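You operate a simulated robot arm through the tools that you are given. There is no shell and no other tool.

You run a simulated two-armed robot. Do the job below in one go: nothing can be reset, and whatever is moved stays where it is left.

JOB
Clamp the steel bar, file its rust off and free it again.
Fine: clamp shut before filing; file back on its mat. Set down upright: block file. What is to be rubbed or washed off counts as gone when no trace of it is left.

The check looks at the end state, three seconds after you hand in, the way a careful person would. Anything else that was tipped, shoved, dropped, spilled or broken makes it a failure.

ROBOT AND FRAMES
Two 7-joint arms with fingered hands on one trunk that stands fixed in place. Base frame: the origin is at the foot of the trunk, x ahead of it, y to its left, z up. Lengths are in mm, angles in rad, forces in N, time in s.
The left shoulder is at [50, 170, 1273], the right one opposite. With the tool pointing down near the work surface each hand reaches from about 240 to 740 mm from the base axis, measured 20 degrees to its own side. Payload 4 kg a hand.
The TCP of each hand is the grasp point between the finger pads, 26 mm short of the fingertips. In the tool frame z runs along the fingers and y along their closing line. The gripper opens to 132 mm. The gripper's body begins 73 mm behind the TCP. The gripper is a hand of 4 fingers: y runs from the thumb to the fingers, the wrist lies at [0, 0, -224] in the tool frame.
Orientation is that of the tool frame in the base frame, as [roll, pitch, yaw] about the fixed x, y, z axes, in that order (R = Rz(yaw) Ry(pitch) Rx(roll)). With the fingers straight down and closing along the base's y, the tool's x points along the base's -x, its y along +y and its z along -z.

CONTROLS
- The arms move only by the tool arm_command. It takes "left_commands", "right_commands" or both (then of equal length, played together; a hand with none holds still); each is a list of rows, each an object (a shift or turn left out is 0) with "slide": the shift along the base's x, y, z in mm, a list of three; "rot": the turn, a rotation vector about the base's x, y, z in rad, a list of three. In form: [{"slide": [dx, dy, dz], "rot": [ax, ay, az]}, ...]. A call has 1 to 20 rows; each row is the pose to reach, as a shift and turn from the pose commanded when the call began. Rows are played at 5 a second. More than 50 mm and 0.15 rad between two rows, and nothing of the call is played. Where a pose cannot be reached the arm comes as near as it can. A force on the tool above 40 N (or 10 N above the force at the start of the call, whichever is more), or a blocked arm, ends the call early, and 0.2 s more pass. In this call time passes only in rows, and 0.2 s behind the last. It gives the time, the measured TCP pose, the force on the tool (base axes), the opening and the grip force at its end, in the units of the frame above (readings bear some noise), with the torque about the TCP (base axes, N m) and any sound that the robot's microphone picked up.
- Cameras (640 x 400 px; columns grow to the right, rows downward): "scene" is now at [122.5, -38.8, 1456.2]; the picture's right is [-0.48, -0.88, 0.01], its down [-0.41, 0.22, -0.88] and it looks along [0.77, -0.43, -0.47] (base axes); focal length 368 px, centre (320, 200). "left" rides on the left gripper at [-68, 2, -97] in its tool frame; the picture's right is [-0.03, -1.00, 0.00], its down [0.82, -0.02, -0.58] and it looks along [0.58, -0.02, 0.82] (tool axes); focal length 270 px, centre (320, 200). "right" rides on the right gripper at [68, 2, -97] in its tool frame; the picture's right is [-0.02, 1.00, 0.00], its down [-0.82, -0.02, -0.58] and it looks along [-0.58, -0.01, 0.82] (tool axes); focal length 270 px, centre (320, 200). There is no depth. A picture from a camera that has moved, and an enlarged one, comes with that camera's place and axes in the base frame and with its lens. The place of the scene camera against the robot may be out by one fixed shift of up to 12 mm in any direction.
- camera(camera): a new picture of that camera. It takes no simulated time.
- move_column(by): slides the trunk up (or, below 0, down) by that many mm; the arms and the scene camera ride with it, the base frame stays. It gives what a move gives, with no picture.
- move_fingers(finger1, finger2, finger3, thumb_bend, hand): sets how far each is bent, from 0 (flat) to 1 (curled in); at 0.3 the hand is open as for a grip, at 0.7 the pads meet at the TCP. One left out holds its place. A second passes; each finger stops where it meets its share of the squeeze, and holds until it gets a number again. It is the only way to open and close the hand. It gives what a move gives, with no picture; readings hold the bend of each and the force on the fingers (four entries, about 0 where the hand has none), thumb and palm.
- turn_head(pan, tilt): turns the head with the scene camera to pan (to the left, within 1.501 rad either way) and tilt (down, from -0.506 to 1.204), counted from straight ahead of the robot. It gives what a move gives.
- enlarge(camera, box): a new picture of the part [left, top, right, bottom] of that camera's present view, enlarged. It takes no simulated time.
- sign_off(): hands the job in; it is judged then, once.

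Nothing tells you positions but the pictures and the camera data. Unless the task says otherwise, let go and move clear before handing in.

The tools are called after "Request:" by a JSON object that holds its "api" and its "payload". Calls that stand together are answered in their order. arm_command: Moves the arms, as the interface text tells. Its arguments: {"type":"object","properties":{"left_commands":{"type":"array","items":{"type":"object","properties":{"slide":{"type":"array","items":{"type":"number"}},"rot":{"type":"array","items":{"type":"number"}}}}},"right_commands":{"type":"array","items":{"type":"object","properties":{"slide":{"type":"array","items":{"type":"number"}},"rot":{"type":"array","items":{"type":"number"}}}}}},"required":[]} The other tools are called the same way: move_column (by) slides the trunk up or down; move_fingers (finger1, finger2, finger3, thumb_bend, hand) moves the fingers one by one; turn_head (pan, tilt) turns the head that bears the scene camera; camera (camera) takes a picture; enlarge (camera, box) takes an enlarged picture of a part of a camera's view; sign_off () hands the job in.

At the start:

```text
time: 0.0
left_tcp_pos: [473.0, -18.3, 1301.6]
left_tcp_rot: [3.14, -0.001, 3.142]
left_ft_force: [-0.4, -0.2, 0.0]
left_wrist_torque: [0.02, -0.02, 0.01]
left_grip_width: 131.8
left_finger_force: 0.0
left_shape: jaw
left_bend: [0.3, 0.3, 0.3, 0.3]
left_finger forces: [0.1, 0.0, 0.0, 0.1, 0.1, 0.1]
right_tcp_pos: [377.3, -497.7, 1267.7]
right_tcp_rot: [-3.141, -0.001, -3.139]
right_ft_force: [-0.3, -0.4, -0.1]
right_wrist_torque: [-0.02, -0.03, -0.02]
right_grip_width: 132.2
right_finger_force: 0.1
right_shape: jaw
right_bend: [0.3, 0.3, 0.3, 0.3]
right_finger forces: [0.1, 0.0, 0.0, 0.0, 0.0, 0.0]
trunk travel left (down, up): [-500.0, 255.0]
head pan, tilt: [-0.503, 0.473]
```

scene: 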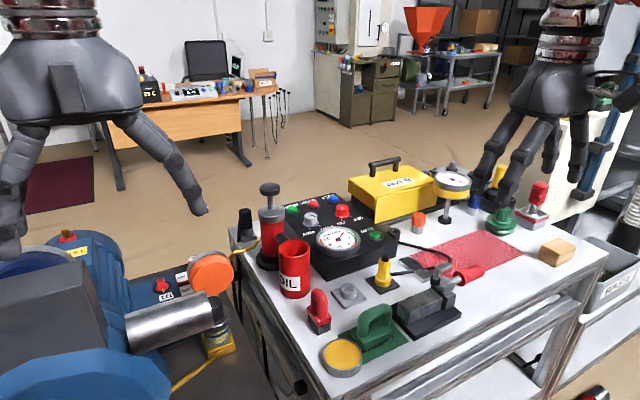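
right: 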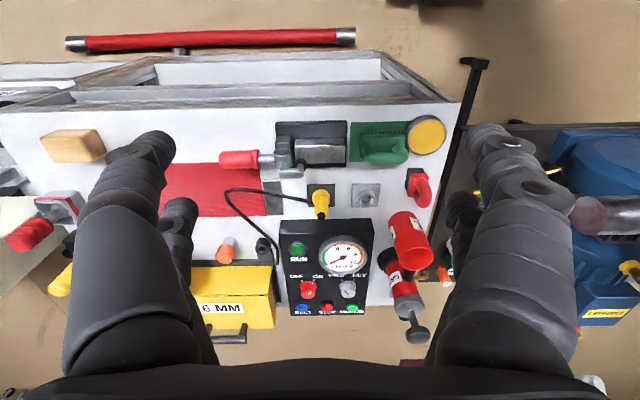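
left: 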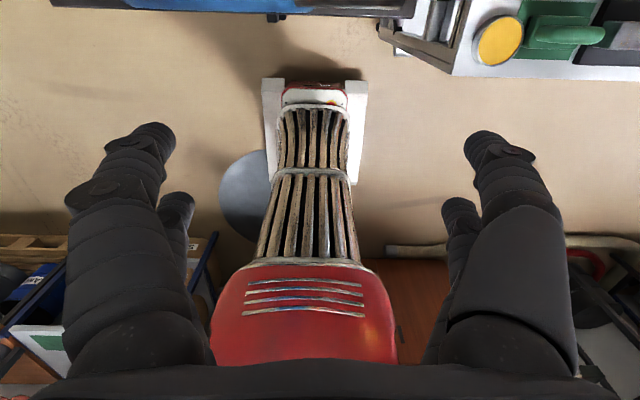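

I see a white bench with what look like a vise with a red handle holding a steel bar, and a green block file lying on a dark green mat beside it. I'll look closer before moving anything.

Request:
{"api": "enlarge", "payload": {"camera": "scene", "box": [300, 240, 500, 380]}}

Request:
{"api": "enlarge", "payload": {"camera": "right", "box": [200, 100, 460, 260]}}

Request:
{"api": "enlarge", "payload": {"camera": "scene", "box": [220, 150, 620, 400]}}

```text
2.86 times, centred on (400, 310) of scene
camera zoom: at [122.5, -38.8, 1456.2], right [-0.48, -0.88, 0.01], down [-0.41, 0.22, -0.88], along [0.77, -0.43, -0.47], focal length 1050 px, centre (91, -114)
```

zoom: 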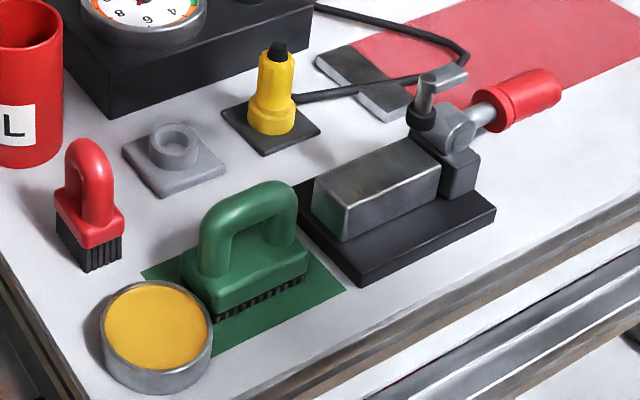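

```text
2.46 times, centred on (330, 180) of right
camera zoom: at [308.8, -496.9, 1366.4], right [0.02, 1.0, 0.0], down [0.82, -0.02, 0.58], along [0.58, -0.01, -0.82], focal length 665 px, centre (295, 249)
```

zoom: 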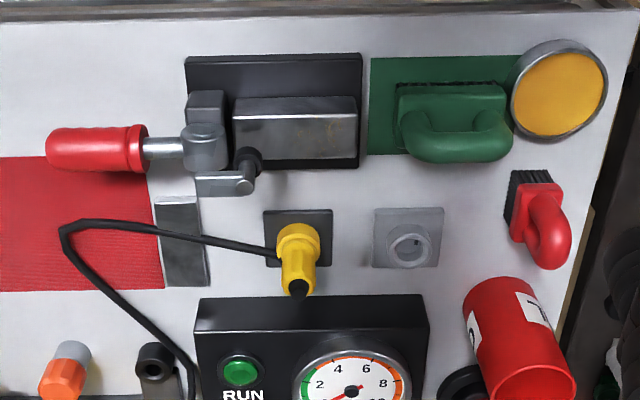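

```text
1.60 times, centred on (420, 275) of scene
camera zoom: at [122.5, -38.8, 1456.2], right [-0.48, -0.88, 0.01], down [-0.41, 0.22, -0.88], along [0.77, -0.43, -0.47], focal length 588 px, centre (160, 80)
```

zoom: 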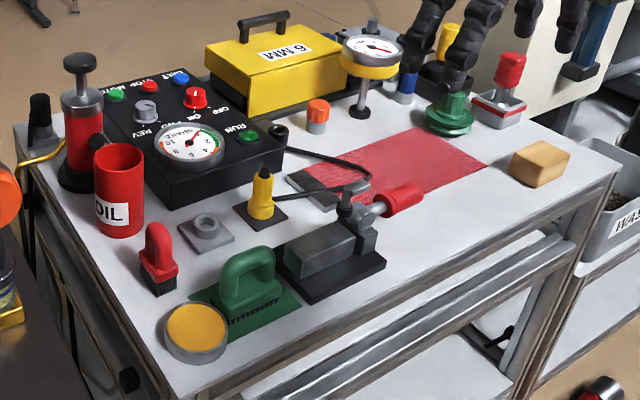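

The bench top seems to be at about z 870. I put the bar near (520, -500) with its top at about z 930, the red handle lying out towards -y, and the file around (522, -386). I'll bring the right hand closer, still well above everything, to see the clamp and the rust better.

Request:
{"api": "arm_command", "payload": {"right_commands": [{"slide": [10, 0, -40]}, {"slide": [15, -5, -85]}, {"slide": [20, -10, -130]}, {"slide": [20, -10, -150]}]}}

Request:
{"api": "turn_head", "payload": {"pan": -0.75, "tilt": 0.7}}

```text
time: 1.0
left_tcp_pos: [451.7, -18.8, 1306.5]
left_tcp_rot: [3.138, 0.019, -3.141]
left_ft_force: [-1.1, -0.1, 0.0]
left_wrist_torque: [-0.01, -0.02, -0.03]
left_grip_width: 132.1
left_finger_force: 0.0
left_shape: jaw
left_bend: [0.3, 0.3, 0.3, 0.3]
left_finger forces: [0.0, 0.0, 0.0, 0.0, 0.1, 0.0]
right_tcp_pos: [379.9, -507.1, 1123.8]
right_tcp_rot: [3.139, 0.016, -3.139]
right_ft_force: [0.4, 0.4, -0.2]
right_wrist_torque: [0.04, 0.0, 0.0]
right_grip_width: 131.9
right_finger_force: 0.1
right_shape: jaw
right_bend: [0.3, 0.3, 0.3, 0.3]
right_finger forces: [0.0, 0.1, 0.0, 0.0, 0.1, 0.0]
trunk travel left (down, up): [-500.0, 255.0]
head pan, tilt: [-0.503, 0.473]
```

```text
time: 1.8
left_tcp_pos: [451.4, -17.7, 1307.9]
left_tcp_rot: [3.14, 0.015, -3.138]
left_ft_force: [0.9, 0.6, -0.1]
left_wrist_torque: [-0.03, 0.02, 0.05]
left_grip_width: 132.0
left_finger_force: 0.2
left_shape: jaw
left_bend: [0.3, 0.3, 0.3, 0.3]
left_finger forces: [0.0, 0.0, 0.0, 0.0, 0.0, 0.0]
right_tcp_pos: [379.4, -506.4, 1125.7]
right_tcp_rot: [3.139, 0.016, -3.138]
right_ft_force: [1.2, -0.5, -0.4]
right_wrist_torque: [0.03, -0.01, 0.01]
right_grip_width: 131.8
right_finger_force: 0.2
right_shape: jaw
right_bend: [0.3, 0.3, 0.3, 0.3]
right_finger forces: [0.0, 0.1, 0.0, 0.0, 0.0, 0.0]
trunk travel left (down, up): [-500.0, 255.0]
head pan, tilt: [-0.75, 0.7]
```

The measured poses show both hands about 20 mm nearer the trunk than commanded, so I'll trust the measurements rather than the commands. Now I'll take pictures from here.

Request:
{"api": "camera", "payload": {"camera": "scene"}}

Request:
{"api": "camera", "payload": {"camera": "right"}}

```text
taken
camera scene: at [104.5, -52.6, 1436.5], right [-0.68, -0.73, 0.01], down [-0.48, 0.44, -0.76], along [0.55, -0.52, -0.65], focal length 368 px, centre (320, 200)
```

scene: 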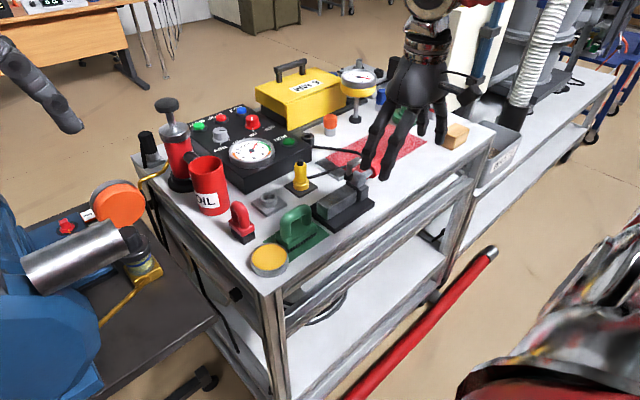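

```text
taken
camera right: at [310.1, -506.0, 1221.0], right [0.02, 1.0, 0.0], down [0.81, -0.02, 0.59], along [0.59, -0.01, -0.81], focal length 270 px, centre (320, 200)
```

right: 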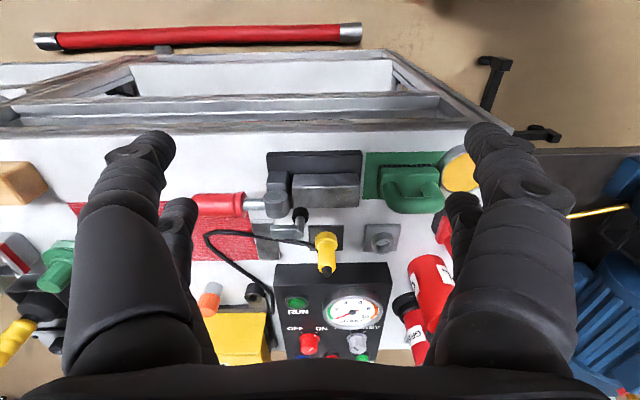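

The clamp sits between the hand's fingers in the wrist view. I'll enlarge both views to work out its parts and find the rust.

Request:
{"api": "enlarge", "payload": {"camera": "right", "box": [180, 130, 480, 290]}}

Request:
{"api": "enlarge", "payload": {"camera": "right", "box": [240, 140, 380, 240]}}

Request:
{"api": "enlarge", "payload": {"camera": "scene", "box": [240, 150, 400, 270]}}

```text
2.13 times, centred on (330, 210) of right
camera zoom: at [310.1, -506.0, 1221.0], right [0.02, 1.0, 0.0], down [0.81, -0.02, 0.59], along [0.59, -0.01, -0.81], focal length 577 px, centre (299, 179)
```

zoom: 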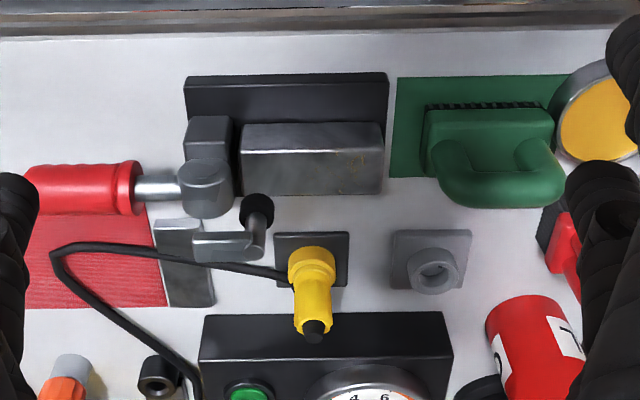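

```text
4.00 times, centred on (310, 190) of right
camera zoom: at [310.1, -506.0, 1221.0], right [0.02, 1.0, 0.0], down [0.81, -0.02, 0.59], along [0.59, -0.01, -0.81], focal length 1081 px, centre (360, 240)
```

zoom: 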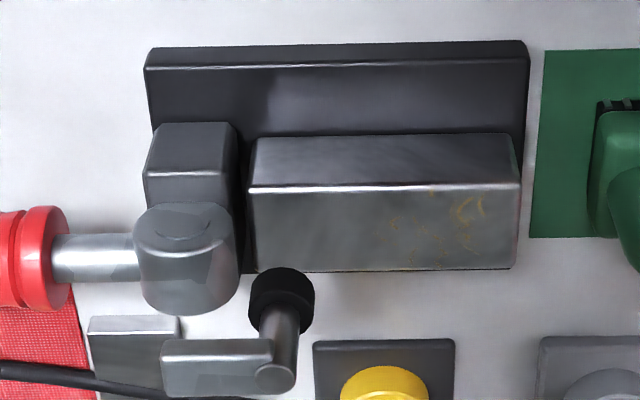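

```text
3.33 times, centred on (320, 210) of scene
camera zoom: at [104.5, -52.6, 1436.5], right [-0.68, -0.73, 0.01], down [-0.48, 0.44, -0.76], along [0.55, -0.52, -0.65], focal length 1225 px, centre (320, 167)
```

zoom: 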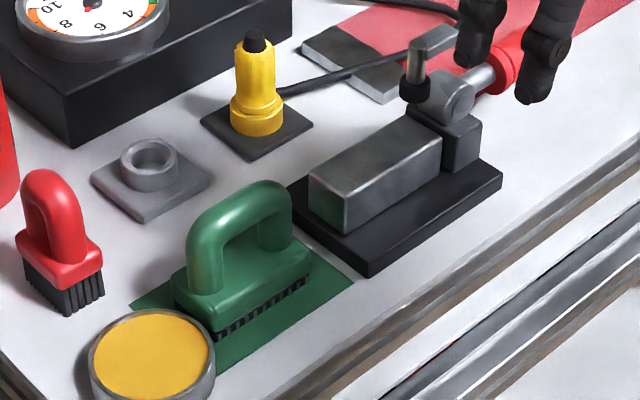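

The rust is a patch of brown specks on the bar's top, at roughly y -500 to -465. The clamp's black pad hangs over the bar at about (524, -534), and the handle seems to pivot about x near (y -565, z 936). I'll look at the hand's shape and take a side view of the clamp.

Request:
{"api": "enlarge", "payload": {"camera": "scene", "box": [320, 0, 500, 200]}}

Request:
{"api": "enlarge", "payload": {"camera": "scene", "box": [130, 50, 510, 290]}}

Request:
{"api": "camera", "payload": {"camera": "left"}}

```text
2.00 times, centred on (410, 100) of scene
camera zoom: at [104.5, -52.6, 1436.5], right [-0.68, -0.73, 0.01], down [-0.48, 0.44, -0.76], along [0.55, -0.52, -0.65], focal length 735 px, centre (140, 400)
```

zoom: 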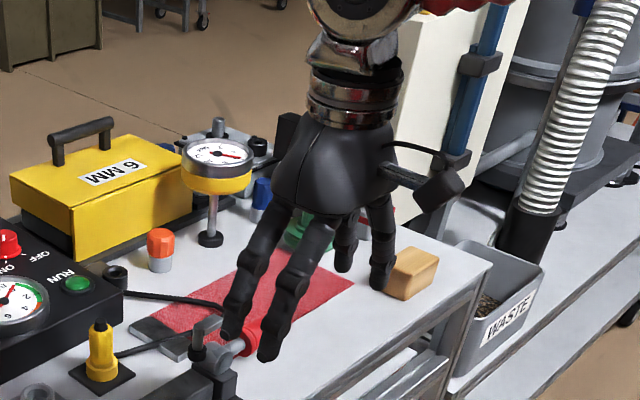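

```text
1.67 times, centred on (320, 170) of scene
camera zoom: at [104.5, -52.6, 1436.5], right [-0.68, -0.73, 0.01], down [-0.48, 0.44, -0.76], along [0.55, -0.52, -0.65], focal length 613 px, centre (320, 250)
```

zoom: 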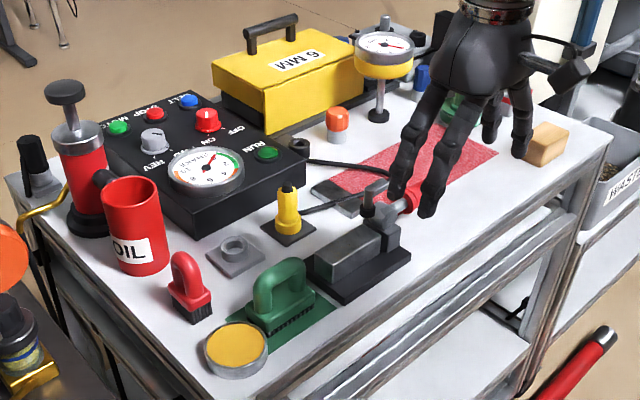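

```text
taken
camera left: at [519.8, -18.1, 1407.6], right [0.03, -1.0, 0.0], down [-0.83, -0.02, 0.56], along [-0.56, -0.01, -0.83], focal length 270 px, centre (320, 200)
```

left: 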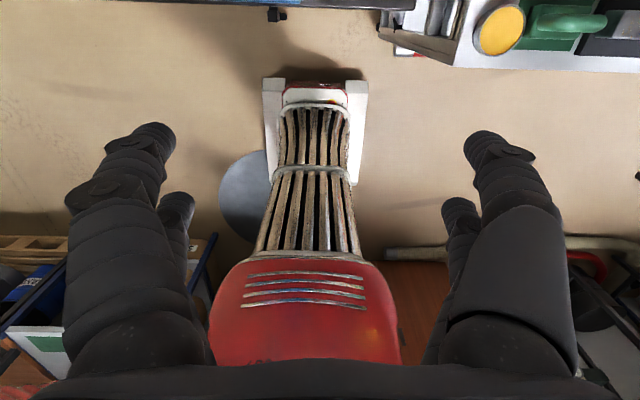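

The hand has two digits on each side, closing along tool y. I'll turn the right hand a quarter turn about z so it closes along x, which suits both the file handle and the clamp handle. At the same height I'll shift it over the bar for a look from the +y side.

Request:
{"api": "arm_command", "payload": {"right_commands": [{"slide": [10, 6, 0], "rot": [0, 0, -0.143]}, {"slide": [20, 12, 0], "rot": [0, 0, -0.286]}, {"slide": [30, 18, 0], "rot": [0, 0, -0.428]}, {"slide": [40, 24, 0], "rot": [0, 0, -0.571]}, {"slide": [50, 30, 0], "rot": [0, 0, -0.714]}, {"slide": [60, 36, 0], "rot": [0, 0, -0.857]}, {"slide": [72, 42, 0], "rot": [0, 0, -1.0]}, {"slide": [84, 48, 0], "rot": [0, 0, -1.142]}, {"slide": [96, 54, 0], "rot": [0, 0, -1.285]}, {"slide": [108, 60, 0], "rot": [0, 0, -1.428]}, {"slide": [120, 66, 0], "rot": [0, 0, -1.5708]}, {"slide": [120, 66, 0], "rot": [0, 0, -1.5708]}]}}

Request:
{"api": "camera", "payload": {"camera": "right"}}

Request:
{"api": "camera", "payload": {"camera": "scene"}}

```text
time: 4.4
left_tcp_pos: [450.5, -18.7, 1309.1]
left_tcp_rot: [3.138, 0.018, -3.139]
left_ft_force: [-0.4, 0.4, -0.8]
left_wrist_torque: [0.01, -0.01, 0.01]
left_grip_width: 131.9
left_finger_force: 0.1
left_shape: jaw
left_bend: [0.3, 0.3, 0.3, 0.3]
left_finger forces: [0.0, 0.0, 0.0, 0.0, 0.0, 0.0]
right_tcp_pos: [498.5, -486.1, 1123.0]
right_tcp_rot: [-3.141, -0.006, 1.585]
right_ft_force: [0.0, -0.3, -0.1]
right_wrist_torque: [0.02, 0.0, 0.02]
right_grip_width: 132.1
right_finger_force: 0.1
right_shape: jaw
right_bend: [0.3, 0.3, 0.3, 0.3]
right_finger forces: [0.0, 0.0, 0.0, 0.0, 0.1, 0.0]
right hand out of reach, approached as far as the arm can: row 10, 11, 12
trunk travel left (down, up): [-500.0, 255.0]
head pan, tilt: [-0.75, 0.7]
```

```text
taken
camera right: at [499.2, -417.7, 1220.3], right [1.0, -0.01, 0.0], down [-0.01, -0.82, 0.57], along [-0.01, -0.57, -0.82], focal length 270 px, centre (320, 200)
```

right: 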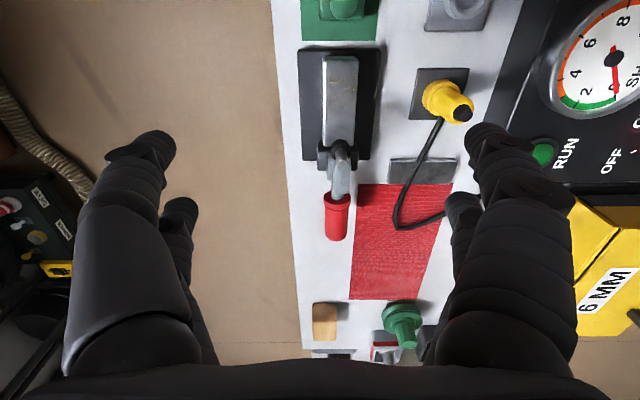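

```text
taken
camera scene: at [103.7, -51.7, 1436.6], right [-0.68, -0.73, 0.01], down [-0.48, 0.44, -0.76], along [0.55, -0.52, -0.65], focal length 368 px, centre (320, 200)
```

scene: 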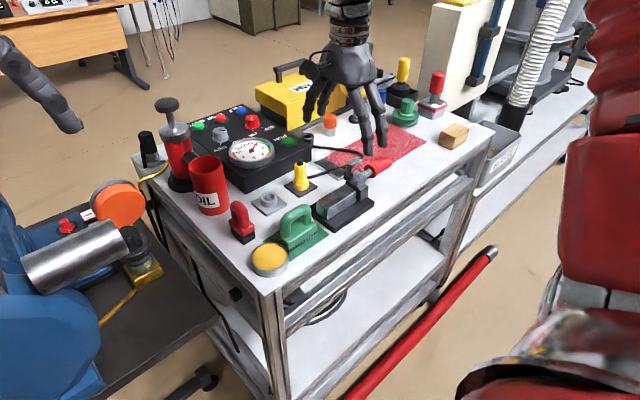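

The arm ran into a limit at this yaw: y stopped at -486 instead of about -440. The view along the clamp is still useful, so I'll enlarge it.

Request:
{"api": "enlarge", "payload": {"camera": "right", "box": [270, 20, 430, 260]}}

Request:
{"api": "enlarge", "payload": {"camera": "scene", "box": [290, 130, 410, 250]}}

```text
1.67 times, centred on (350, 140) of right
camera zoom: at [499.2, -417.7, 1220.3], right [1.0, -0.01, 0.0], down [-0.01, -0.82, 0.57], along [-0.01, -0.57, -0.82], focal length 450 px, centre (270, 300)
```

zoom: 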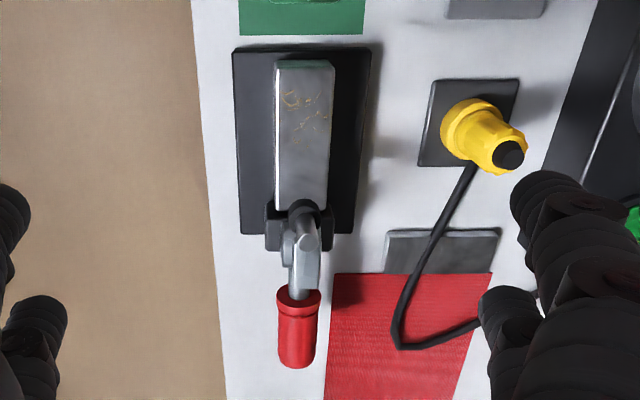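

```text
3.33 times, centred on (350, 190) of scene
camera zoom: at [103.7, -51.7, 1436.6], right [-0.68, -0.73, 0.01], down [-0.48, 0.44, -0.76], along [0.55, -0.52, -0.65], focal length 1225 px, centre (220, 233)
```

zoom: 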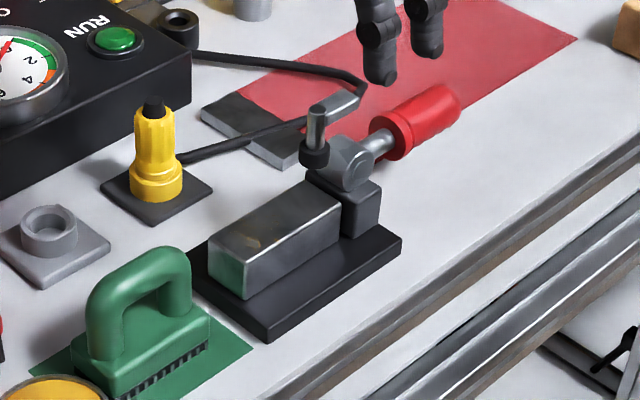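

The pad sits above the bar, and lifting the handle about the x-axis pivot should bring it down. Before planning the grip I'll try the opposite yaw, with the camera on the -y side, to find which one the arm can reach over the file and the clamp.

Request:
{"api": "arm_command", "payload": {"right_commands": [{"slide": [0, 0, 0], "rot": [0, 0, 0.15]}, {"slide": [0, 0, 0], "rot": [0, 0, 0.3]}, {"slide": [0, 0, 0], "rot": [0, 0, 0.45]}, {"slide": [0, 0, 0], "rot": [0, 0, 0.6]}, {"slide": [0, 0, 0], "rot": [0, 0, 0.75]}, {"slide": [0, 0, 0], "rot": [0, 0, 0.9]}, {"slide": [0, 0, 0], "rot": [0, 0, 1.05]}, {"slide": [0, 0, 0], "rot": [0, 0, 1.2]}, {"slide": [0, 0, 0], "rot": [0, 0, 1.35]}, {"slide": [0, 0, 0], "rot": [0, 0, 1.5]}, {"slide": [0, 0, 0], "rot": [0, 0, 1.65]}, {"slide": [0, 0, 0], "rot": [0, 0, 1.8]}, {"slide": [0, 0, 0], "rot": [0, 0, 1.95]}, {"slide": [0, 0, 0], "rot": [0, 0, 2.1]}, {"slide": [0, 0, 0], "rot": [0, 0, 2.25]}, {"slide": [0, 0, 0], "rot": [0, 0, 2.4]}, {"slide": [0, 0, 0], "rot": [0, 0, 2.55]}, {"slide": [0, 0, 0], "rot": [0, 0, 2.7]}, {"slide": [0, 0, 0], "rot": [0, 0, 2.85]}, {"slide": [0, 0, 0], "rot": [0, 0, 3.0]}]}}

Request:
{"api": "camera", "payload": {"camera": "right"}}

Request:
{"api": "camera", "payload": {"camera": "scene"}}

```text
time: 8.6
left_tcp_pos: [452.0, -17.8, 1308.6]
left_tcp_rot: [3.14, 0.017, -3.14]
left_ft_force: [0.2, -0.1, 0.1]
left_wrist_torque: [0.02, 0.02, 0.0]
left_grip_width: 132.1
left_finger_force: 0.0
left_shape: jaw
left_bend: [0.3, 0.3, 0.3, 0.3]
left_finger forces: [0.1, 0.0, 0.0, 0.0, 0.0, 0.1]
right_tcp_pos: [499.7, -484.0, 1122.4]
right_tcp_rot: [3.139, 0.018, -1.705]
right_ft_force: [0.3, 1.1, -0.5]
right_wrist_torque: [0.02, -0.02, 0.0]
right_grip_width: 131.7
right_finger_force: 0.1
right_shape: jaw
right_bend: [0.3, 0.3, 0.3, 0.3]
right_finger forces: [0.0, 0.0, 0.1, 0.1, 0.0, 0.0]
trunk travel left (down, up): [-500.0, 255.0]
head pan, tilt: [-0.75, 0.7]
```

```text
taken
camera right: at [488.9, -554.9, 1217.8], right [-0.99, 0.16, 0.0], down [0.13, 0.79, 0.59], along [0.09, 0.59, -0.81], focal length 270 px, centre (320, 200)
```

right: 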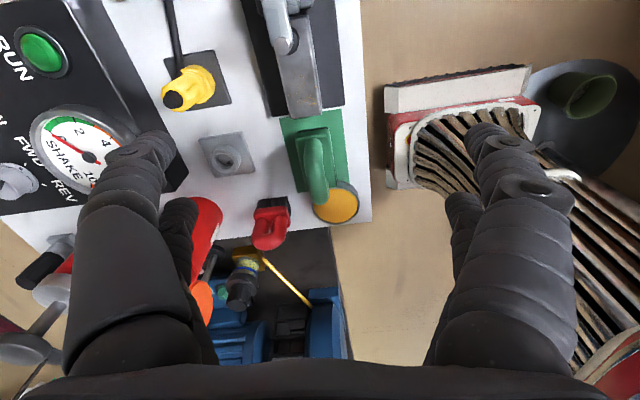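

```text
taken
camera scene: at [104.2, -52.7, 1436.5], right [-0.68, -0.73, 0.01], down [-0.48, 0.44, -0.76], along [0.55, -0.52, -0.65], focal length 368 px, centre (320, 200)
```

scene: 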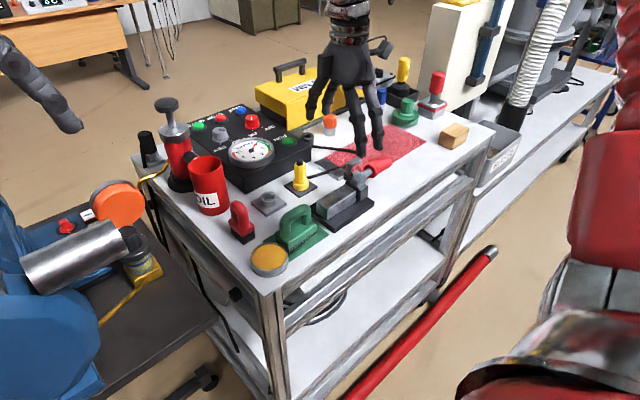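

This yaw is reachable. I'll move the hand out toward -y at the same height to see the clamp from its handle side.

Request:
{"api": "arm_command", "payload": {"right_commands": [{"slide": [-10, -42, 0], "rot": [0, 0, 0.04]}, {"slide": [-15, -84, 0], "rot": [0, 0, 0.08]}, {"slide": [-20, -126, 0], "rot": [0, 0, 0.13]}, {"slide": [-20, -166, 0], "rot": [0, 0, 0.13]}, {"slide": [-20, -166, 0], "rot": [0, 0, 0.13]}]}}

Request:
{"api": "camera", "payload": {"camera": "right"}}

Request:
{"api": "camera", "payload": {"camera": "scene"}}

```text
time: 9.8
left_tcp_pos: [451.2, -18.3, 1308.0]
left_tcp_rot: [3.139, 0.017, -3.139]
left_ft_force: [0.7, -0.6, 0.0]
left_wrist_torque: [0.03, 0.02, 0.01]
left_grip_width: 131.8
left_finger_force: 0.1
left_shape: jaw
left_bend: [0.3, 0.3, 0.3, 0.3]
left_finger forces: [0.0, 0.1, 0.0, 0.0, 0.0, 0.1]
right_tcp_pos: [482.4, -651.3, 1120.3]
right_tcp_rot: [3.141, 0.018, -1.575]
right_ft_force: [-0.1, -0.4, -0.2]
right_wrist_torque: [0.01, -0.03, -0.01]
right_grip_width: 131.7
right_finger_force: 0.1
right_shape: jaw
right_bend: [0.3, 0.3, 0.3, 0.3]
right_finger forces: [0.0, 0.0, 0.0, 0.0, 0.0, 0.0]
trunk travel left (down, up): [-500.0, 255.0]
head pan, tilt: [-0.75, 0.7]
```

```text
taken
camera right: at [479.3, -722.8, 1216.7], right [-1.0, 0.03, 0.0], down [0.02, 0.8, 0.59], along [0.02, 0.59, -0.8], focal length 270 px, centre (320, 200)
```

right: 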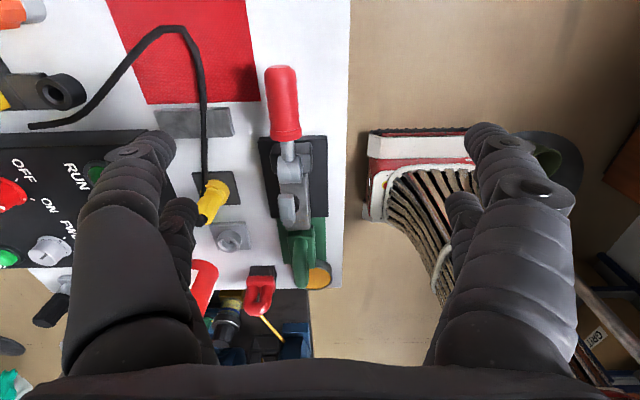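

```text
taken
camera scene: at [103.6, -52.2, 1436.5], right [-0.68, -0.73, 0.01], down [-0.48, 0.44, -0.76], along [0.55, -0.52, -0.65], focal length 368 px, centre (320, 200)
```

scene: 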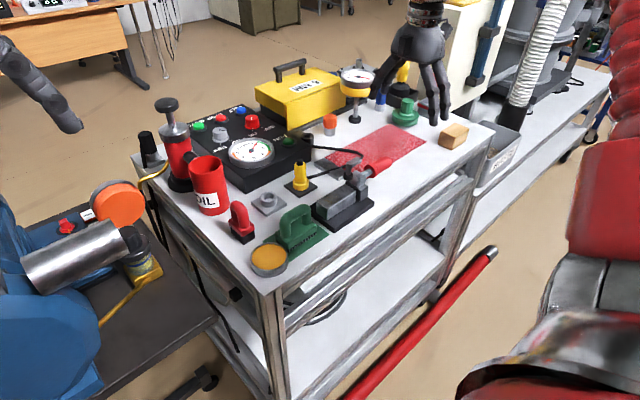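

From here the clamp shows end-on, with the red grip nearest. I'll enlarge it.

Request:
{"api": "enlarge", "payload": {"camera": "right", "box": [220, 50, 380, 250]}}

Request:
{"api": "enlarge", "payload": {"camera": "scene", "box": [300, 130, 400, 230]}}

```text
2.00 times, centred on (300, 150) of right
camera zoom: at [479.3, -722.8, 1216.7], right [-1.0, 0.03, 0.0], down [0.02, 0.8, 0.59], along [0.02, 0.59, -0.8], focal length 541 px, centre (360, 300)
```

zoom: 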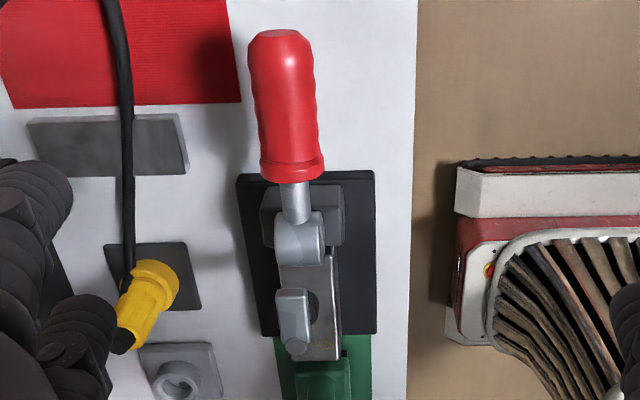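

```text
4.00 times, centred on (350, 180) of scene
camera zoom: at [103.6, -52.2, 1436.5], right [-0.68, -0.73, 0.01], down [-0.48, 0.44, -0.76], along [0.55, -0.52, -0.65], focal length 1470 px, centre (200, 280)
```

zoom: 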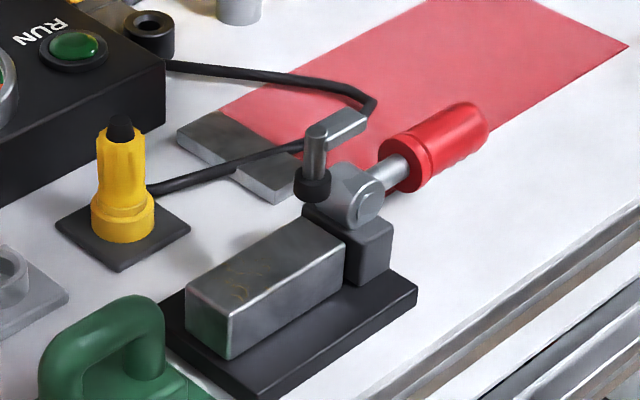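

The pivot axis looks to be along x near (520, -565, 938), with the grip centre near (519, -642, 942). The simplest way is to take the grip from the robot's side with the fingers pointing forward, then roll the hand about x as the handle swings up. I'll test that orientation high in the air first.

Request:
{"api": "arm_command", "payload": {"right_commands": [{"slide": [-8, 0, 0], "rot": [0, -0.14, 0]}, {"slide": [-16, 0, 0], "rot": [0, -0.28, 0]}, {"slide": [-24, 0, 0], "rot": [0, -0.42, 0]}, {"slide": [-32, 0, 0], "rot": [0, -0.56, 0]}, {"slide": [-40, 0, 0], "rot": [0, -0.7, 0]}, {"slide": [-48, 0, 0], "rot": [0, -0.84, 0]}, {"slide": [-56, 0, 0], "rot": [0, -0.98, 0]}, {"slide": [-64, 0, 0], "rot": [0, -1.12, 0]}, {"slide": [-72, 0, 0], "rot": [0, -1.22, 0]}, {"slide": [-72, 0, 0], "rot": [0, -1.22, 0]}]}}

Request:
{"api": "camera", "payload": {"camera": "right"}}

Request:
{"api": "camera", "payload": {"camera": "scene"}}

```text
time: 10.4
left_tcp_pos: [423.9, -16.9, 1317.2]
left_tcp_rot: [3.139, 0.04, -3.14]
left_ft_force: [0.1, 0.4, -0.1]
left_wrist_torque: [0.03, -0.06, 0.0]
left_grip_width: 131.8
left_finger_force: 0.0
left_shape: jaw
left_bend: [0.3, 0.3, 0.3, 0.3]
left_finger forces: [0.0, 0.1, 0.0, 0.0, 0.0, 0.0]
right_tcp_pos: [447.1, -650.2, 1128.8]
right_tcp_rot: [-2.821, 0.025, -1.572]
right_ft_force: [-0.1, -0.5, -0.2]
right_wrist_torque: [0.0, -0.06, 0.02]
right_grip_width: 132.0
right_finger_force: 0.1
right_shape: jaw
right_bend: [0.3, 0.3, 0.3, 0.3]
right_finger forces: [0.1, 0.0, 0.0, 0.0, 0.1, 0.0]
trunk travel left (down, up): [-500.0, 255.0]
head pan, tilt: [-0.75, 0.7]
stopped in row 3 (right hand): the arm was blocked; the commanded pose is now the measured one
```

```text
taken
camera right: at [414.5, -722.2, 1218.3], right [-0.95, 0.03, -0.31], down [-0.16, 0.8, 0.58], along [0.27, 0.6, -0.76], focal length 270 px, centre (320, 200)
```

right: 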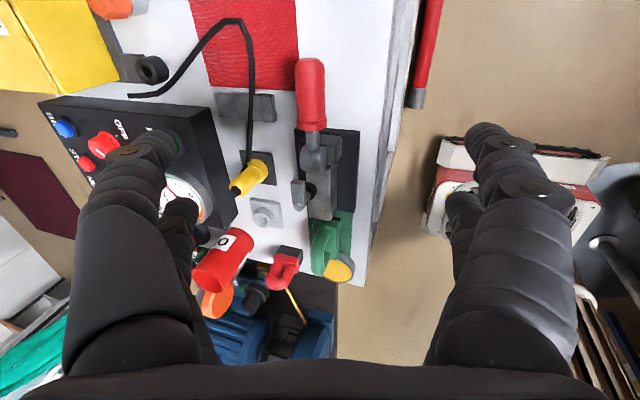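

```text
taken
camera scene: at [99.5, -52.5, 1436.9], right [-0.68, -0.73, 0.01], down [-0.48, 0.44, -0.76], along [0.55, -0.52, -0.65], focal length 368 px, centre (320, 200)
```

scene: 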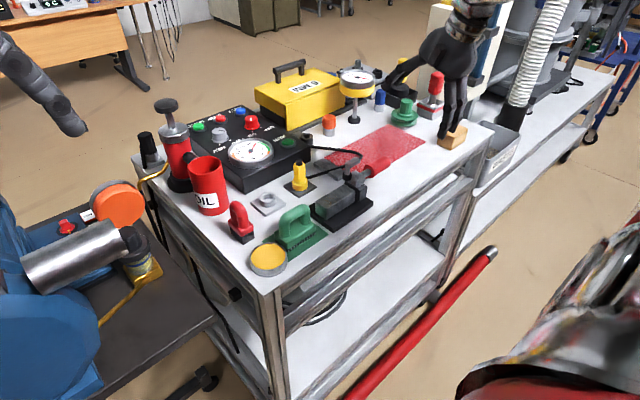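

The arm was blocked partway, and the trunk readings show a further lean, so some part of the right arm is touching something out of view. I'll turn the head to find out what.

Request:
{"api": "turn_head", "payload": {"pan": -1.3, "tilt": 0.5}}

Request:
{"api": "camera", "payload": {"camera": "scene"}}

Request:
{"api": "camera", "payload": {"camera": "left"}}

```text
time: 11.4
left_tcp_pos: [431.2, -16.4, 1316.3]
left_tcp_rot: [3.138, 0.035, -3.138]
left_ft_force: [-0.1, -0.1, -0.1]
left_wrist_torque: [0.02, -0.04, -0.04]
left_grip_width: 131.6
left_finger_force: 0.0
left_shape: jaw
left_bend: [0.3, 0.3, 0.3, 0.3]
left_finger forces: [0.0, 0.0, 0.0, 0.0, 0.0, 0.0]
right_tcp_pos: [450.0, -650.5, 1126.5]
right_tcp_rot: [-2.826, 0.029, -1.57]
right_ft_force: [0.5, 0.4, 0.6]
right_wrist_torque: [-0.02, 0.01, 0.05]
right_grip_width: 131.9
right_finger_force: 0.0
right_shape: jaw
right_bend: [0.3, 0.3, 0.3, 0.3]
right_finger forces: [0.0, 0.0, 0.0, 0.0, 0.0, 0.0]
trunk travel left (down, up): [-500.0, 255.0]
head pan, tilt: [-1.3, 0.499]
```

```text
taken
camera scene: at [66.3, -82.2, 1454.8], right [-0.96, -0.27, 0.02], down [-0.14, 0.46, -0.88], along [0.23, -0.85, -0.48], focal length 368 px, centre (320, 200)
```

scene: 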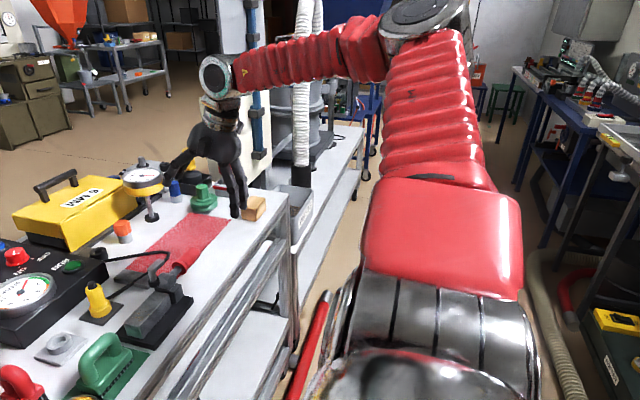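

```text
taken
camera left: at [496.4, -17.1, 1416.4], right [0.03, -1.0, 0.0], down [-0.84, -0.03, 0.55], along [-0.55, -0.01, -0.84], focal length 270 px, centre (320, 200)
```

left: 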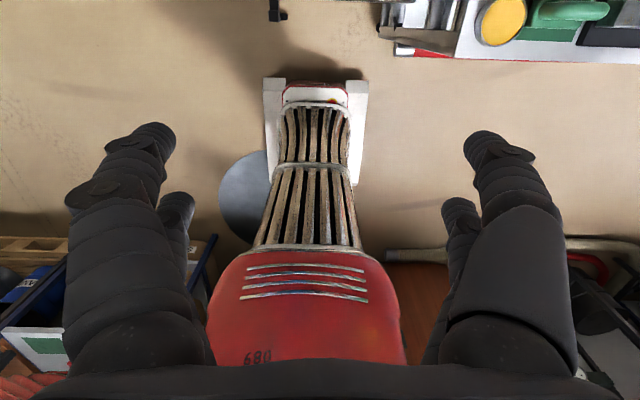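

From the head I can see the right arm stretched out sideways, with the elbow high and out to the right, and nothing obvious against it. I'll hold still and look around the elbow before trying the move again.

Request:
{"api": "arm_command", "payload": {"right_commands": [{"slide": [0, 0, 0]}, {"slide": [0, 0, 0]}, {"slide": [0, 0, 0]}, {"slide": [0, 0, 0]}, {"slide": [0, 0, 0]}]}}

Request:
{"api": "turn_head", "payload": {"pan": -1.5, "tilt": 0.0}}

Request:
{"api": "camera", "payload": {"camera": "scene"}}

```text
time: 11.7
left_tcp_pos: [403.5, -15.4, 1326.2]
left_tcp_rot: [3.138, 0.059, -3.141]
left_ft_force: [-1.0, 0.9, 0.4]
left_wrist_torque: [-0.02, -0.09, -0.01]
left_grip_width: 132.0
left_finger_force: 0.2
left_shape: jaw
left_bend: [0.3, 0.3, 0.3, 0.3]
left_finger forces: [0.0, 0.0, 0.1, 0.0, 0.1, 0.1]
right_tcp_pos: [430.2, -651.0, 1135.9]
right_tcp_rot: [-2.805, 0.028, -1.573]
right_ft_force: [0.2, 0.7, -0.1]
right_wrist_torque: [-0.01, -0.07, -0.06]
right_grip_width: 131.8
right_finger_force: 0.1
right_shape: jaw
right_bend: [0.3, 0.3, 0.3, 0.3]
right_finger forces: [0.1, 0.0, 0.1, 0.0, 0.1, 0.0]
trunk travel left (down, up): [-500.0, 255.0]
head pan, tilt: [-1.3, 0.499]
stopped in row 1 (right hand): the arm was blocked; the commanded pose is now the measured one
```

```text
time: 12.7
left_tcp_pos: [409.1, -16.5, 1322.1]
left_tcp_rot: [3.137, 0.053, -3.136]
left_ft_force: [0.6, -0.7, -0.2]
left_wrist_torque: [-0.03, 0.01, -0.01]
left_grip_width: 132.0
left_finger_force: 0.0
left_shape: jaw
left_bend: [0.3, 0.3, 0.3, 0.3]
left_finger forces: [0.0, 0.0, 0.1, 0.0, 0.0, 0.0]
right_tcp_pos: [434.6, -651.6, 1133.2]
right_tcp_rot: [-2.811, 0.029, -1.573]
right_ft_force: [0.3, 0.2, -0.1]
right_wrist_torque: [-0.02, 0.0, -0.01]
right_grip_width: 132.0
right_finger_force: 0.1
right_shape: jaw
right_bend: [0.3, 0.3, 0.3, 0.3]
right_finger forces: [0.0, 0.0, 0.0, 0.1, 0.0, 0.0]
trunk travel left (down, up): [-500.0, 255.0]
head pan, tilt: [-1.499, 0.0]
```

```text
taken
camera scene: at [48.6, -84.4, 1501.3], right [-1.0, -0.07, 0.02], down [-0.02, 0.0, -1.0], along [0.07, -1.0, 0.0], focal length 368 px, centre (320, 200)
```

scene: 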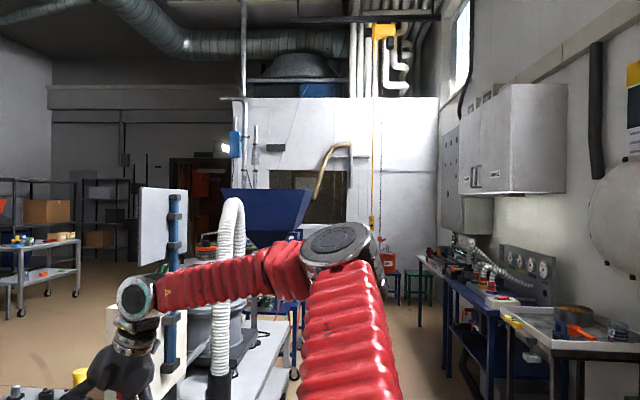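

The trunk leans further back each time the arm stops as "blocked", because the command resets to the leaned pose. Small corrective moves that match the real joint pose should show whether the lean settles.

Request:
{"api": "arm_command", "payload": {"right_commands": [{"slide": [48, 0, -18], "rot": [0, 0.055, 0]}, {"slide": [56, 0, -20], "rot": [0, 0.055, 0]}, {"slide": [56, 0, -20], "rot": [0, 0.055, 0]}, {"slide": [56, 0, -20], "rot": [0, 0.055, 0]}]}}

```text
refused: row 1 steps farther than a row can; nothing moved
```

That row stepped just over 50 mm, so I'll shorten it slightly.

Request:
{"api": "arm_command", "payload": {"right_commands": [{"slide": [44, 0, -16], "rot": [0, 0.05, 0]}, {"slide": [56, 0, -20], "rot": [0, 0.055, 0]}, {"slide": [56, 0, -20], "rot": [0, 0.055, 0]}, {"slide": [56, 0, -20], "rot": [0, 0.055, 0]}]}}

```text
time: 13.1
left_tcp_pos: [384.9, -16.9, 1330.2]
left_tcp_rot: [3.136, 0.074, -3.14]
left_ft_force: [-0.9, 0.0, 0.5]
left_wrist_torque: [-0.01, -0.07, 0.02]
left_grip_width: 132.2
left_finger_force: 0.0
left_shape: jaw
left_bend: [0.3, 0.3, 0.3, 0.3]
left_finger forces: [0.0, 0.1, 0.0, 0.0, 0.1, 0.0]
right_tcp_pos: [455.7, -652.6, 1150.7]
right_tcp_rot: [-2.78, 0.028, -1.569]
right_ft_force: [-0.8, 0.0, 0.1]
right_wrist_torque: [0.04, -0.02, 0.0]
right_grip_width: 132.0
right_finger_force: 0.1
right_shape: jaw
right_bend: [0.3, 0.3, 0.3, 0.3]
right_finger forces: [0.1, 0.0, 0.0, 0.0, 0.1, 0.0]
trunk travel left (down, up): [-500.0, 255.0]
head pan, tilt: [-1.499, 0.0]
stopped in row 1 (right hand): the arm was blocked; the commanded pose is now the measured one
```

The lean grows only while the right arm is under command and eases while it's idle. I'll let some time pass with head moves alone to see whether the trunk comes back upright.

Request:
{"api": "turn_head", "payload": {"pan": -1.1, "tilt": 0.2}}

Request:
{"api": "turn_head", "payload": {"pan": -0.75, "tilt": 0.6}}

Request:
{"api": "camera", "payload": {"camera": "scene"}}

Request:
{"api": "camera", "payload": {"camera": "right"}}

```text
time: 13.9
left_tcp_pos: [387.2, -16.4, 1328.8]
left_tcp_rot: [3.138, 0.071, -3.138]
left_ft_force: [-0.5, 0.1, -0.2]
left_wrist_torque: [0.01, -0.01, 0.01]
left_grip_width: 131.8
left_finger_force: 0.1
left_shape: jaw
left_bend: [0.3, 0.3, 0.3, 0.3]
left_finger forces: [0.0, 0.0, 0.0, 0.1, 0.0, 0.0]
right_tcp_pos: [458.5, -653.6, 1150.1]
right_tcp_rot: [-2.778, 0.027, -1.571]
right_ft_force: [0.9, -0.6, 0.3]
right_wrist_torque: [-0.01, 0.01, 0.03]
right_grip_width: 132.1
right_finger_force: 0.0
right_shape: jaw
right_bend: [0.3, 0.3, 0.3, 0.3]
right_finger forces: [0.0, 0.0, 0.0, 0.1, 0.0, 0.1]
trunk travel left (down, up): [-500.0, 255.0]
head pan, tilt: [-1.1, 0.201]
```

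```text
time: 14.8
left_tcp_pos: [388.3, -16.0, 1329.4]
left_tcp_rot: [3.136, 0.067, -3.137]
left_ft_force: [-0.1, 0.7, -0.8]
left_wrist_torque: [0.01, 0.0, -0.02]
left_grip_width: 131.8
left_finger_force: 0.1
left_shape: jaw
left_bend: [0.3, 0.3, 0.3, 0.3]
left_finger forces: [0.0, 0.0, 0.1, 0.0, 0.0, 0.1]
right_tcp_pos: [460.3, -652.9, 1149.6]
right_tcp_rot: [-2.781, 0.029, -1.568]
right_ft_force: [-0.9, 0.4, 0.5]
right_wrist_torque: [-0.04, -0.01, 0.0]
right_grip_width: 131.9
right_finger_force: 0.0
right_shape: jaw
right_bend: [0.3, 0.3, 0.3, 0.3]
right_finger forces: [0.0, 0.0, 0.0, 0.0, 0.1, 0.0]
trunk travel left (down, up): [-500.0, 255.0]
head pan, tilt: [-0.75, 0.6]
```

```text
taken
camera scene: at [106.6, -55.1, 1445.1], right [-0.68, -0.73, 0.01], down [-0.43, 0.39, -0.82], along [0.59, -0.56, -0.57], focal length 368 px, centre (320, 200)
```

scene: 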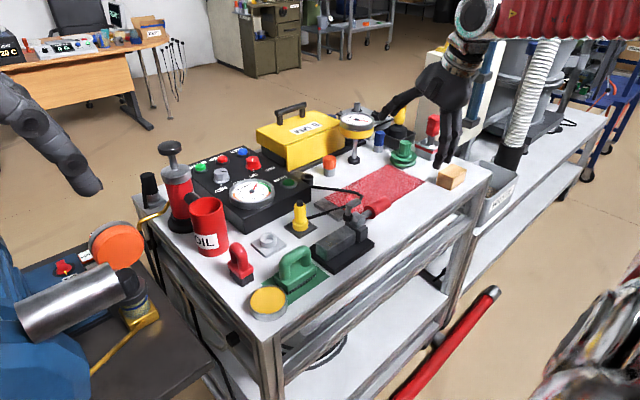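

```text
taken
camera right: at [423.5, -724.5, 1238.5], right [-0.94, 0.03, -0.35], down [-0.19, 0.8, 0.57], along [0.3, 0.6, -0.74], focal length 270 px, centre (320, 200)
```

right: 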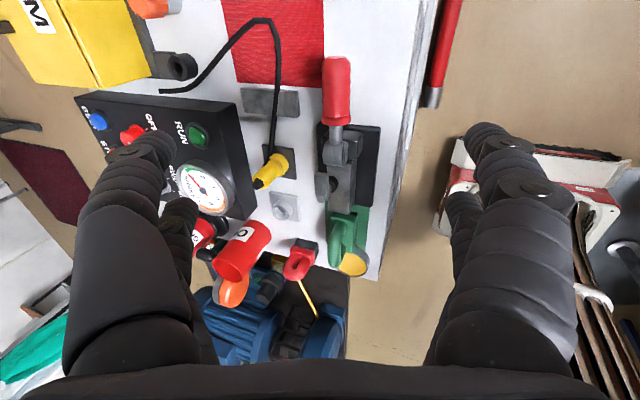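

The head camera's pose hasn't changed, so only the arms' mounting is shifting, and it seems to happen when the arm works far out at y = -650. I'll bring the hand slowly back inward and see how the lean responds.

Request:
{"api": "arm_command", "payload": {"right_commands": [{"slide": [0, 10, 0]}, {"slide": [0, 20, 0]}, {"slide": [0, 30, 0]}, {"slide": [0, 40, 0]}, {"slide": [0, 50, 0]}]}}

```text
time: 15.1
left_tcp_pos: [361.2, -14.4, 1336.9]
left_tcp_rot: [3.136, 0.091, -3.135]
left_ft_force: [-1.0, 0.1, -0.2]
left_wrist_torque: [-0.03, -0.06, 0.02]
left_grip_width: 132.0
left_finger_force: 0.1
left_shape: jaw
left_bend: [0.3, 0.3, 0.3, 0.3]
left_finger forces: [0.0, 0.0, 0.0, 0.1, 0.0, 0.1]
right_tcp_pos: [439.1, -648.7, 1159.7]
right_tcp_rot: [-2.76, 0.032, -1.568]
right_ft_force: [0.4, 0.2, -0.4]
right_wrist_torque: [-0.01, -0.04, 0.01]
right_grip_width: 132.0
right_finger_force: 0.0
right_shape: jaw
right_bend: [0.3, 0.3, 0.3, 0.3]
right_finger forces: [0.0, 0.0, 0.0, 0.0, 0.0, 0.1]
trunk travel left (down, up): [-500.0, 255.0]
head pan, tilt: [-0.75, 0.6]
stopped in row 1 (right hand): the arm was blocked; the commanded pose is now the measured one
```

Even a small inward move kicked the lean further. I'll check whether a null command to the left arm alone does the same thing.

Request:
{"api": "arm_command", "payload": {"left_commands": [{"slide": [0, 0, 0]}, {"slide": [0, 0, 0]}, {"slide": [0, 0, 0]}]}}

```text
time: 15.9
left_tcp_pos: [367.2, -15.3, 1334.6]
left_tcp_rot: [3.134, 0.084, -3.135]
left_ft_force: [0.7, 0.0, -0.1]
left_wrist_torque: [0.0, 0.02, 0.04]
left_grip_width: 132.0
left_finger_force: 0.1
left_shape: jaw
left_bend: [0.3, 0.3, 0.3, 0.3]
left_finger forces: [0.1, 0.0, 0.0, 0.0, 0.0, 0.1]
right_tcp_pos: [444.1, -649.0, 1157.1]
right_tcp_rot: [-2.763, 0.032, -1.569]
right_ft_force: [0.1, 0.5, -0.4]
right_wrist_torque: [-0.02, 0.03, 0.02]
right_grip_width: 132.1
right_finger_force: 0.0
right_shape: jaw
right_bend: [0.3, 0.3, 0.3, 0.3]
right_finger forces: [0.0, 0.0, 0.0, 0.1, 0.1, 0.0]
trunk travel left (down, up): [-500.0, 255.0]
head pan, tilt: [-0.75, 0.6]
```

A left-only command doesn't add to the lean, so it comes from the right arm trying to change its elbow posture. I'll look at the right elbow from the same head pose as before to compare.

Request:
{"api": "turn_head", "payload": {"pan": -1.3, "tilt": 0.5}}

Request:
{"api": "camera", "payload": {"camera": "scene"}}

Request:
{"api": "turn_head", "payload": {"pan": -1.3, "tilt": 0.0}}

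Request:
{"api": "camera", "payload": {"camera": "scene"}}

```text
time: 16.9
left_tcp_pos: [366.4, -15.6, 1335.1]
left_tcp_rot: [3.135, 0.085, -3.136]
left_ft_force: [0.1, 0.4, -0.5]
left_wrist_torque: [0.01, -0.02, -0.03]
left_grip_width: 131.6
left_finger_force: 0.1
left_shape: jaw
left_bend: [0.3, 0.3, 0.3, 0.3]
left_finger forces: [0.0, 0.0, 0.1, 0.0, 0.0, 0.0]
right_tcp_pos: [444.6, -648.4, 1158.2]
right_tcp_rot: [-2.764, 0.031, -1.567]
right_ft_force: [0.2, 0.4, 0.0]
right_wrist_torque: [0.0, -0.01, -0.03]
right_grip_width: 132.0
right_finger_force: 0.1
right_shape: jaw
right_bend: [0.3, 0.3, 0.3, 0.3]
right_finger forces: [0.1, 0.1, 0.1, 0.0, 0.0, 0.1]
trunk travel left (down, up): [-500.0, 255.0]
head pan, tilt: [-1.3, 0.499]
```

```text
taken
camera scene: at [66.5, -82.3, 1454.8], right [-0.96, -0.27, 0.02], down [-0.14, 0.46, -0.88], along [0.23, -0.85, -0.48], focal length 368 px, centre (320, 200)
```

scene: 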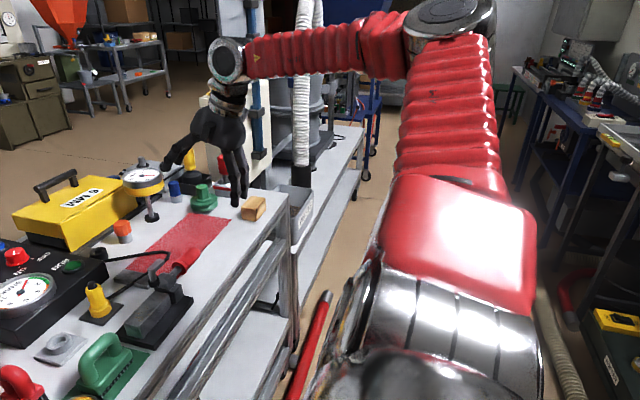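

```text
time: 17.8
left_tcp_pos: [367.0, -15.5, 1334.9]
left_tcp_rot: [3.135, 0.085, -3.135]
left_ft_force: [-0.9, -1.2, -0.9]
left_wrist_torque: [0.02, 0.0, 0.0]
left_grip_width: 131.9
left_finger_force: 0.1
left_shape: jaw
left_bend: [0.3, 0.3, 0.3, 0.3]
left_finger forces: [0.0, 0.0, 0.0, 0.1, 0.0, 0.0]
right_tcp_pos: [442.8, -648.5, 1157.2]
right_tcp_rot: [-2.765, 0.032, -1.567]
right_ft_force: [0.0, -0.7, 1.2]
right_wrist_torque: [0.01, -0.02, -0.01]
right_grip_width: 132.1
right_finger_force: 0.0
right_shape: jaw
right_bend: [0.3, 0.3, 0.3, 0.3]
right_finger forces: [0.0, 0.0, 0.0, 0.1, 0.0, 0.1]
trunk travel left (down, up): [-500.0, 255.0]
head pan, tilt: [-1.3, 0.0]
```

```text
taken
camera scene: at [67.1, -81.5, 1500.9], right [-0.96, -0.27, 0.02], down [-0.02, 0.0, -1.0], along [0.27, -0.96, -0.01], focal length 368 px, centre (320, 200)
```

scene: 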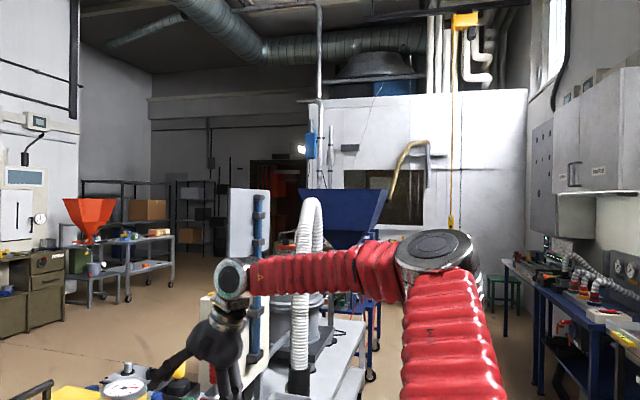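

The table looks identical from the head, yet both hands' readings have shifted. I'll check the left hand directly to see whether its reading is true.

Request:
{"api": "turn_head", "payload": {"pan": 0.1, "tilt": 0.5}}

Request:
{"api": "camera", "payload": {"camera": "scene"}}

Request:
{"api": "camera", "payload": {"camera": "left"}}

Request:
{"api": "camera", "payload": {"camera": "right"}}

```text
time: 19.4
left_tcp_pos: [367.7, -15.5, 1333.3]
left_tcp_rot: [3.135, 0.085, -3.136]
left_ft_force: [-0.1, 0.1, 0.5]
left_wrist_torque: [-0.01, 0.04, 0.01]
left_grip_width: 131.9
left_finger_force: 0.0
left_shape: jaw
left_bend: [0.3, 0.3, 0.3, 0.3]
left_finger forces: [0.0, 0.1, 0.0, 0.1, 0.1, 0.0]
right_tcp_pos: [443.1, -649.4, 1156.2]
right_tcp_rot: [-2.765, 0.032, -1.567]
right_ft_force: [0.3, 0.9, 0.6]
right_wrist_torque: [0.03, 0.01, 0.05]
right_grip_width: 132.0
right_finger_force: 0.1
right_shape: jaw
right_bend: [0.3, 0.3, 0.3, 0.3]
right_finger forces: [0.0, 0.0, 0.0, 0.0, 0.0, 0.0]
trunk travel left (down, up): [-500.0, 255.0]
head pan, tilt: [0.099, 0.499]
```

```text
taken
camera scene: at [132.9, 14.2, 1453.7], right [0.1, -1.0, 0.0], down [-0.49, -0.05, -0.87], along [0.87, 0.09, -0.49], focal length 368 px, centre (320, 200)
```

scene: 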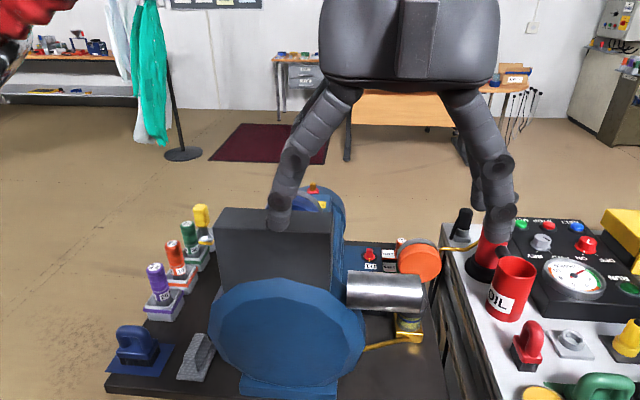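

```text
taken
camera left: at [427.7, -15.3, 1438.7], right [0.03, -1.0, 0.0], down [-0.86, -0.03, 0.51], along [-0.51, -0.01, -0.86], focal length 270 px, centre (320, 200)
```

left: 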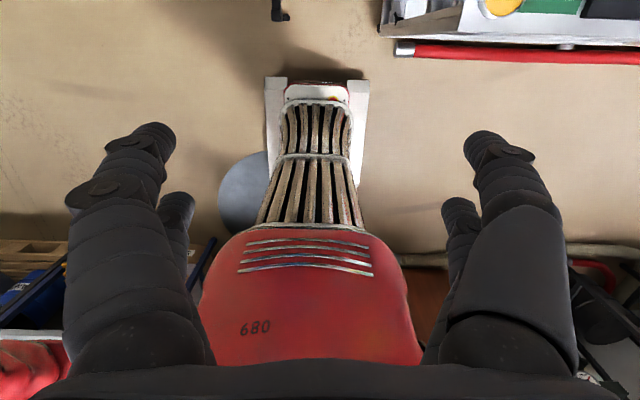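

```text
taken
camera right: at [406.3, -721.0, 1244.2], right [-0.93, 0.04, -0.37], down [-0.19, 0.8, 0.57], along [0.31, 0.6, -0.73], focal length 270 px, centre (320, 200)
```

right: 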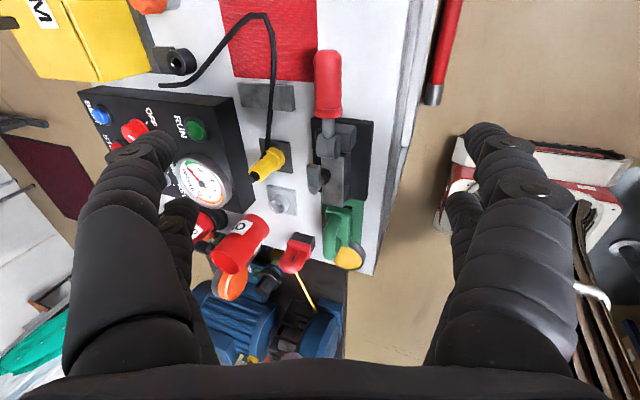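

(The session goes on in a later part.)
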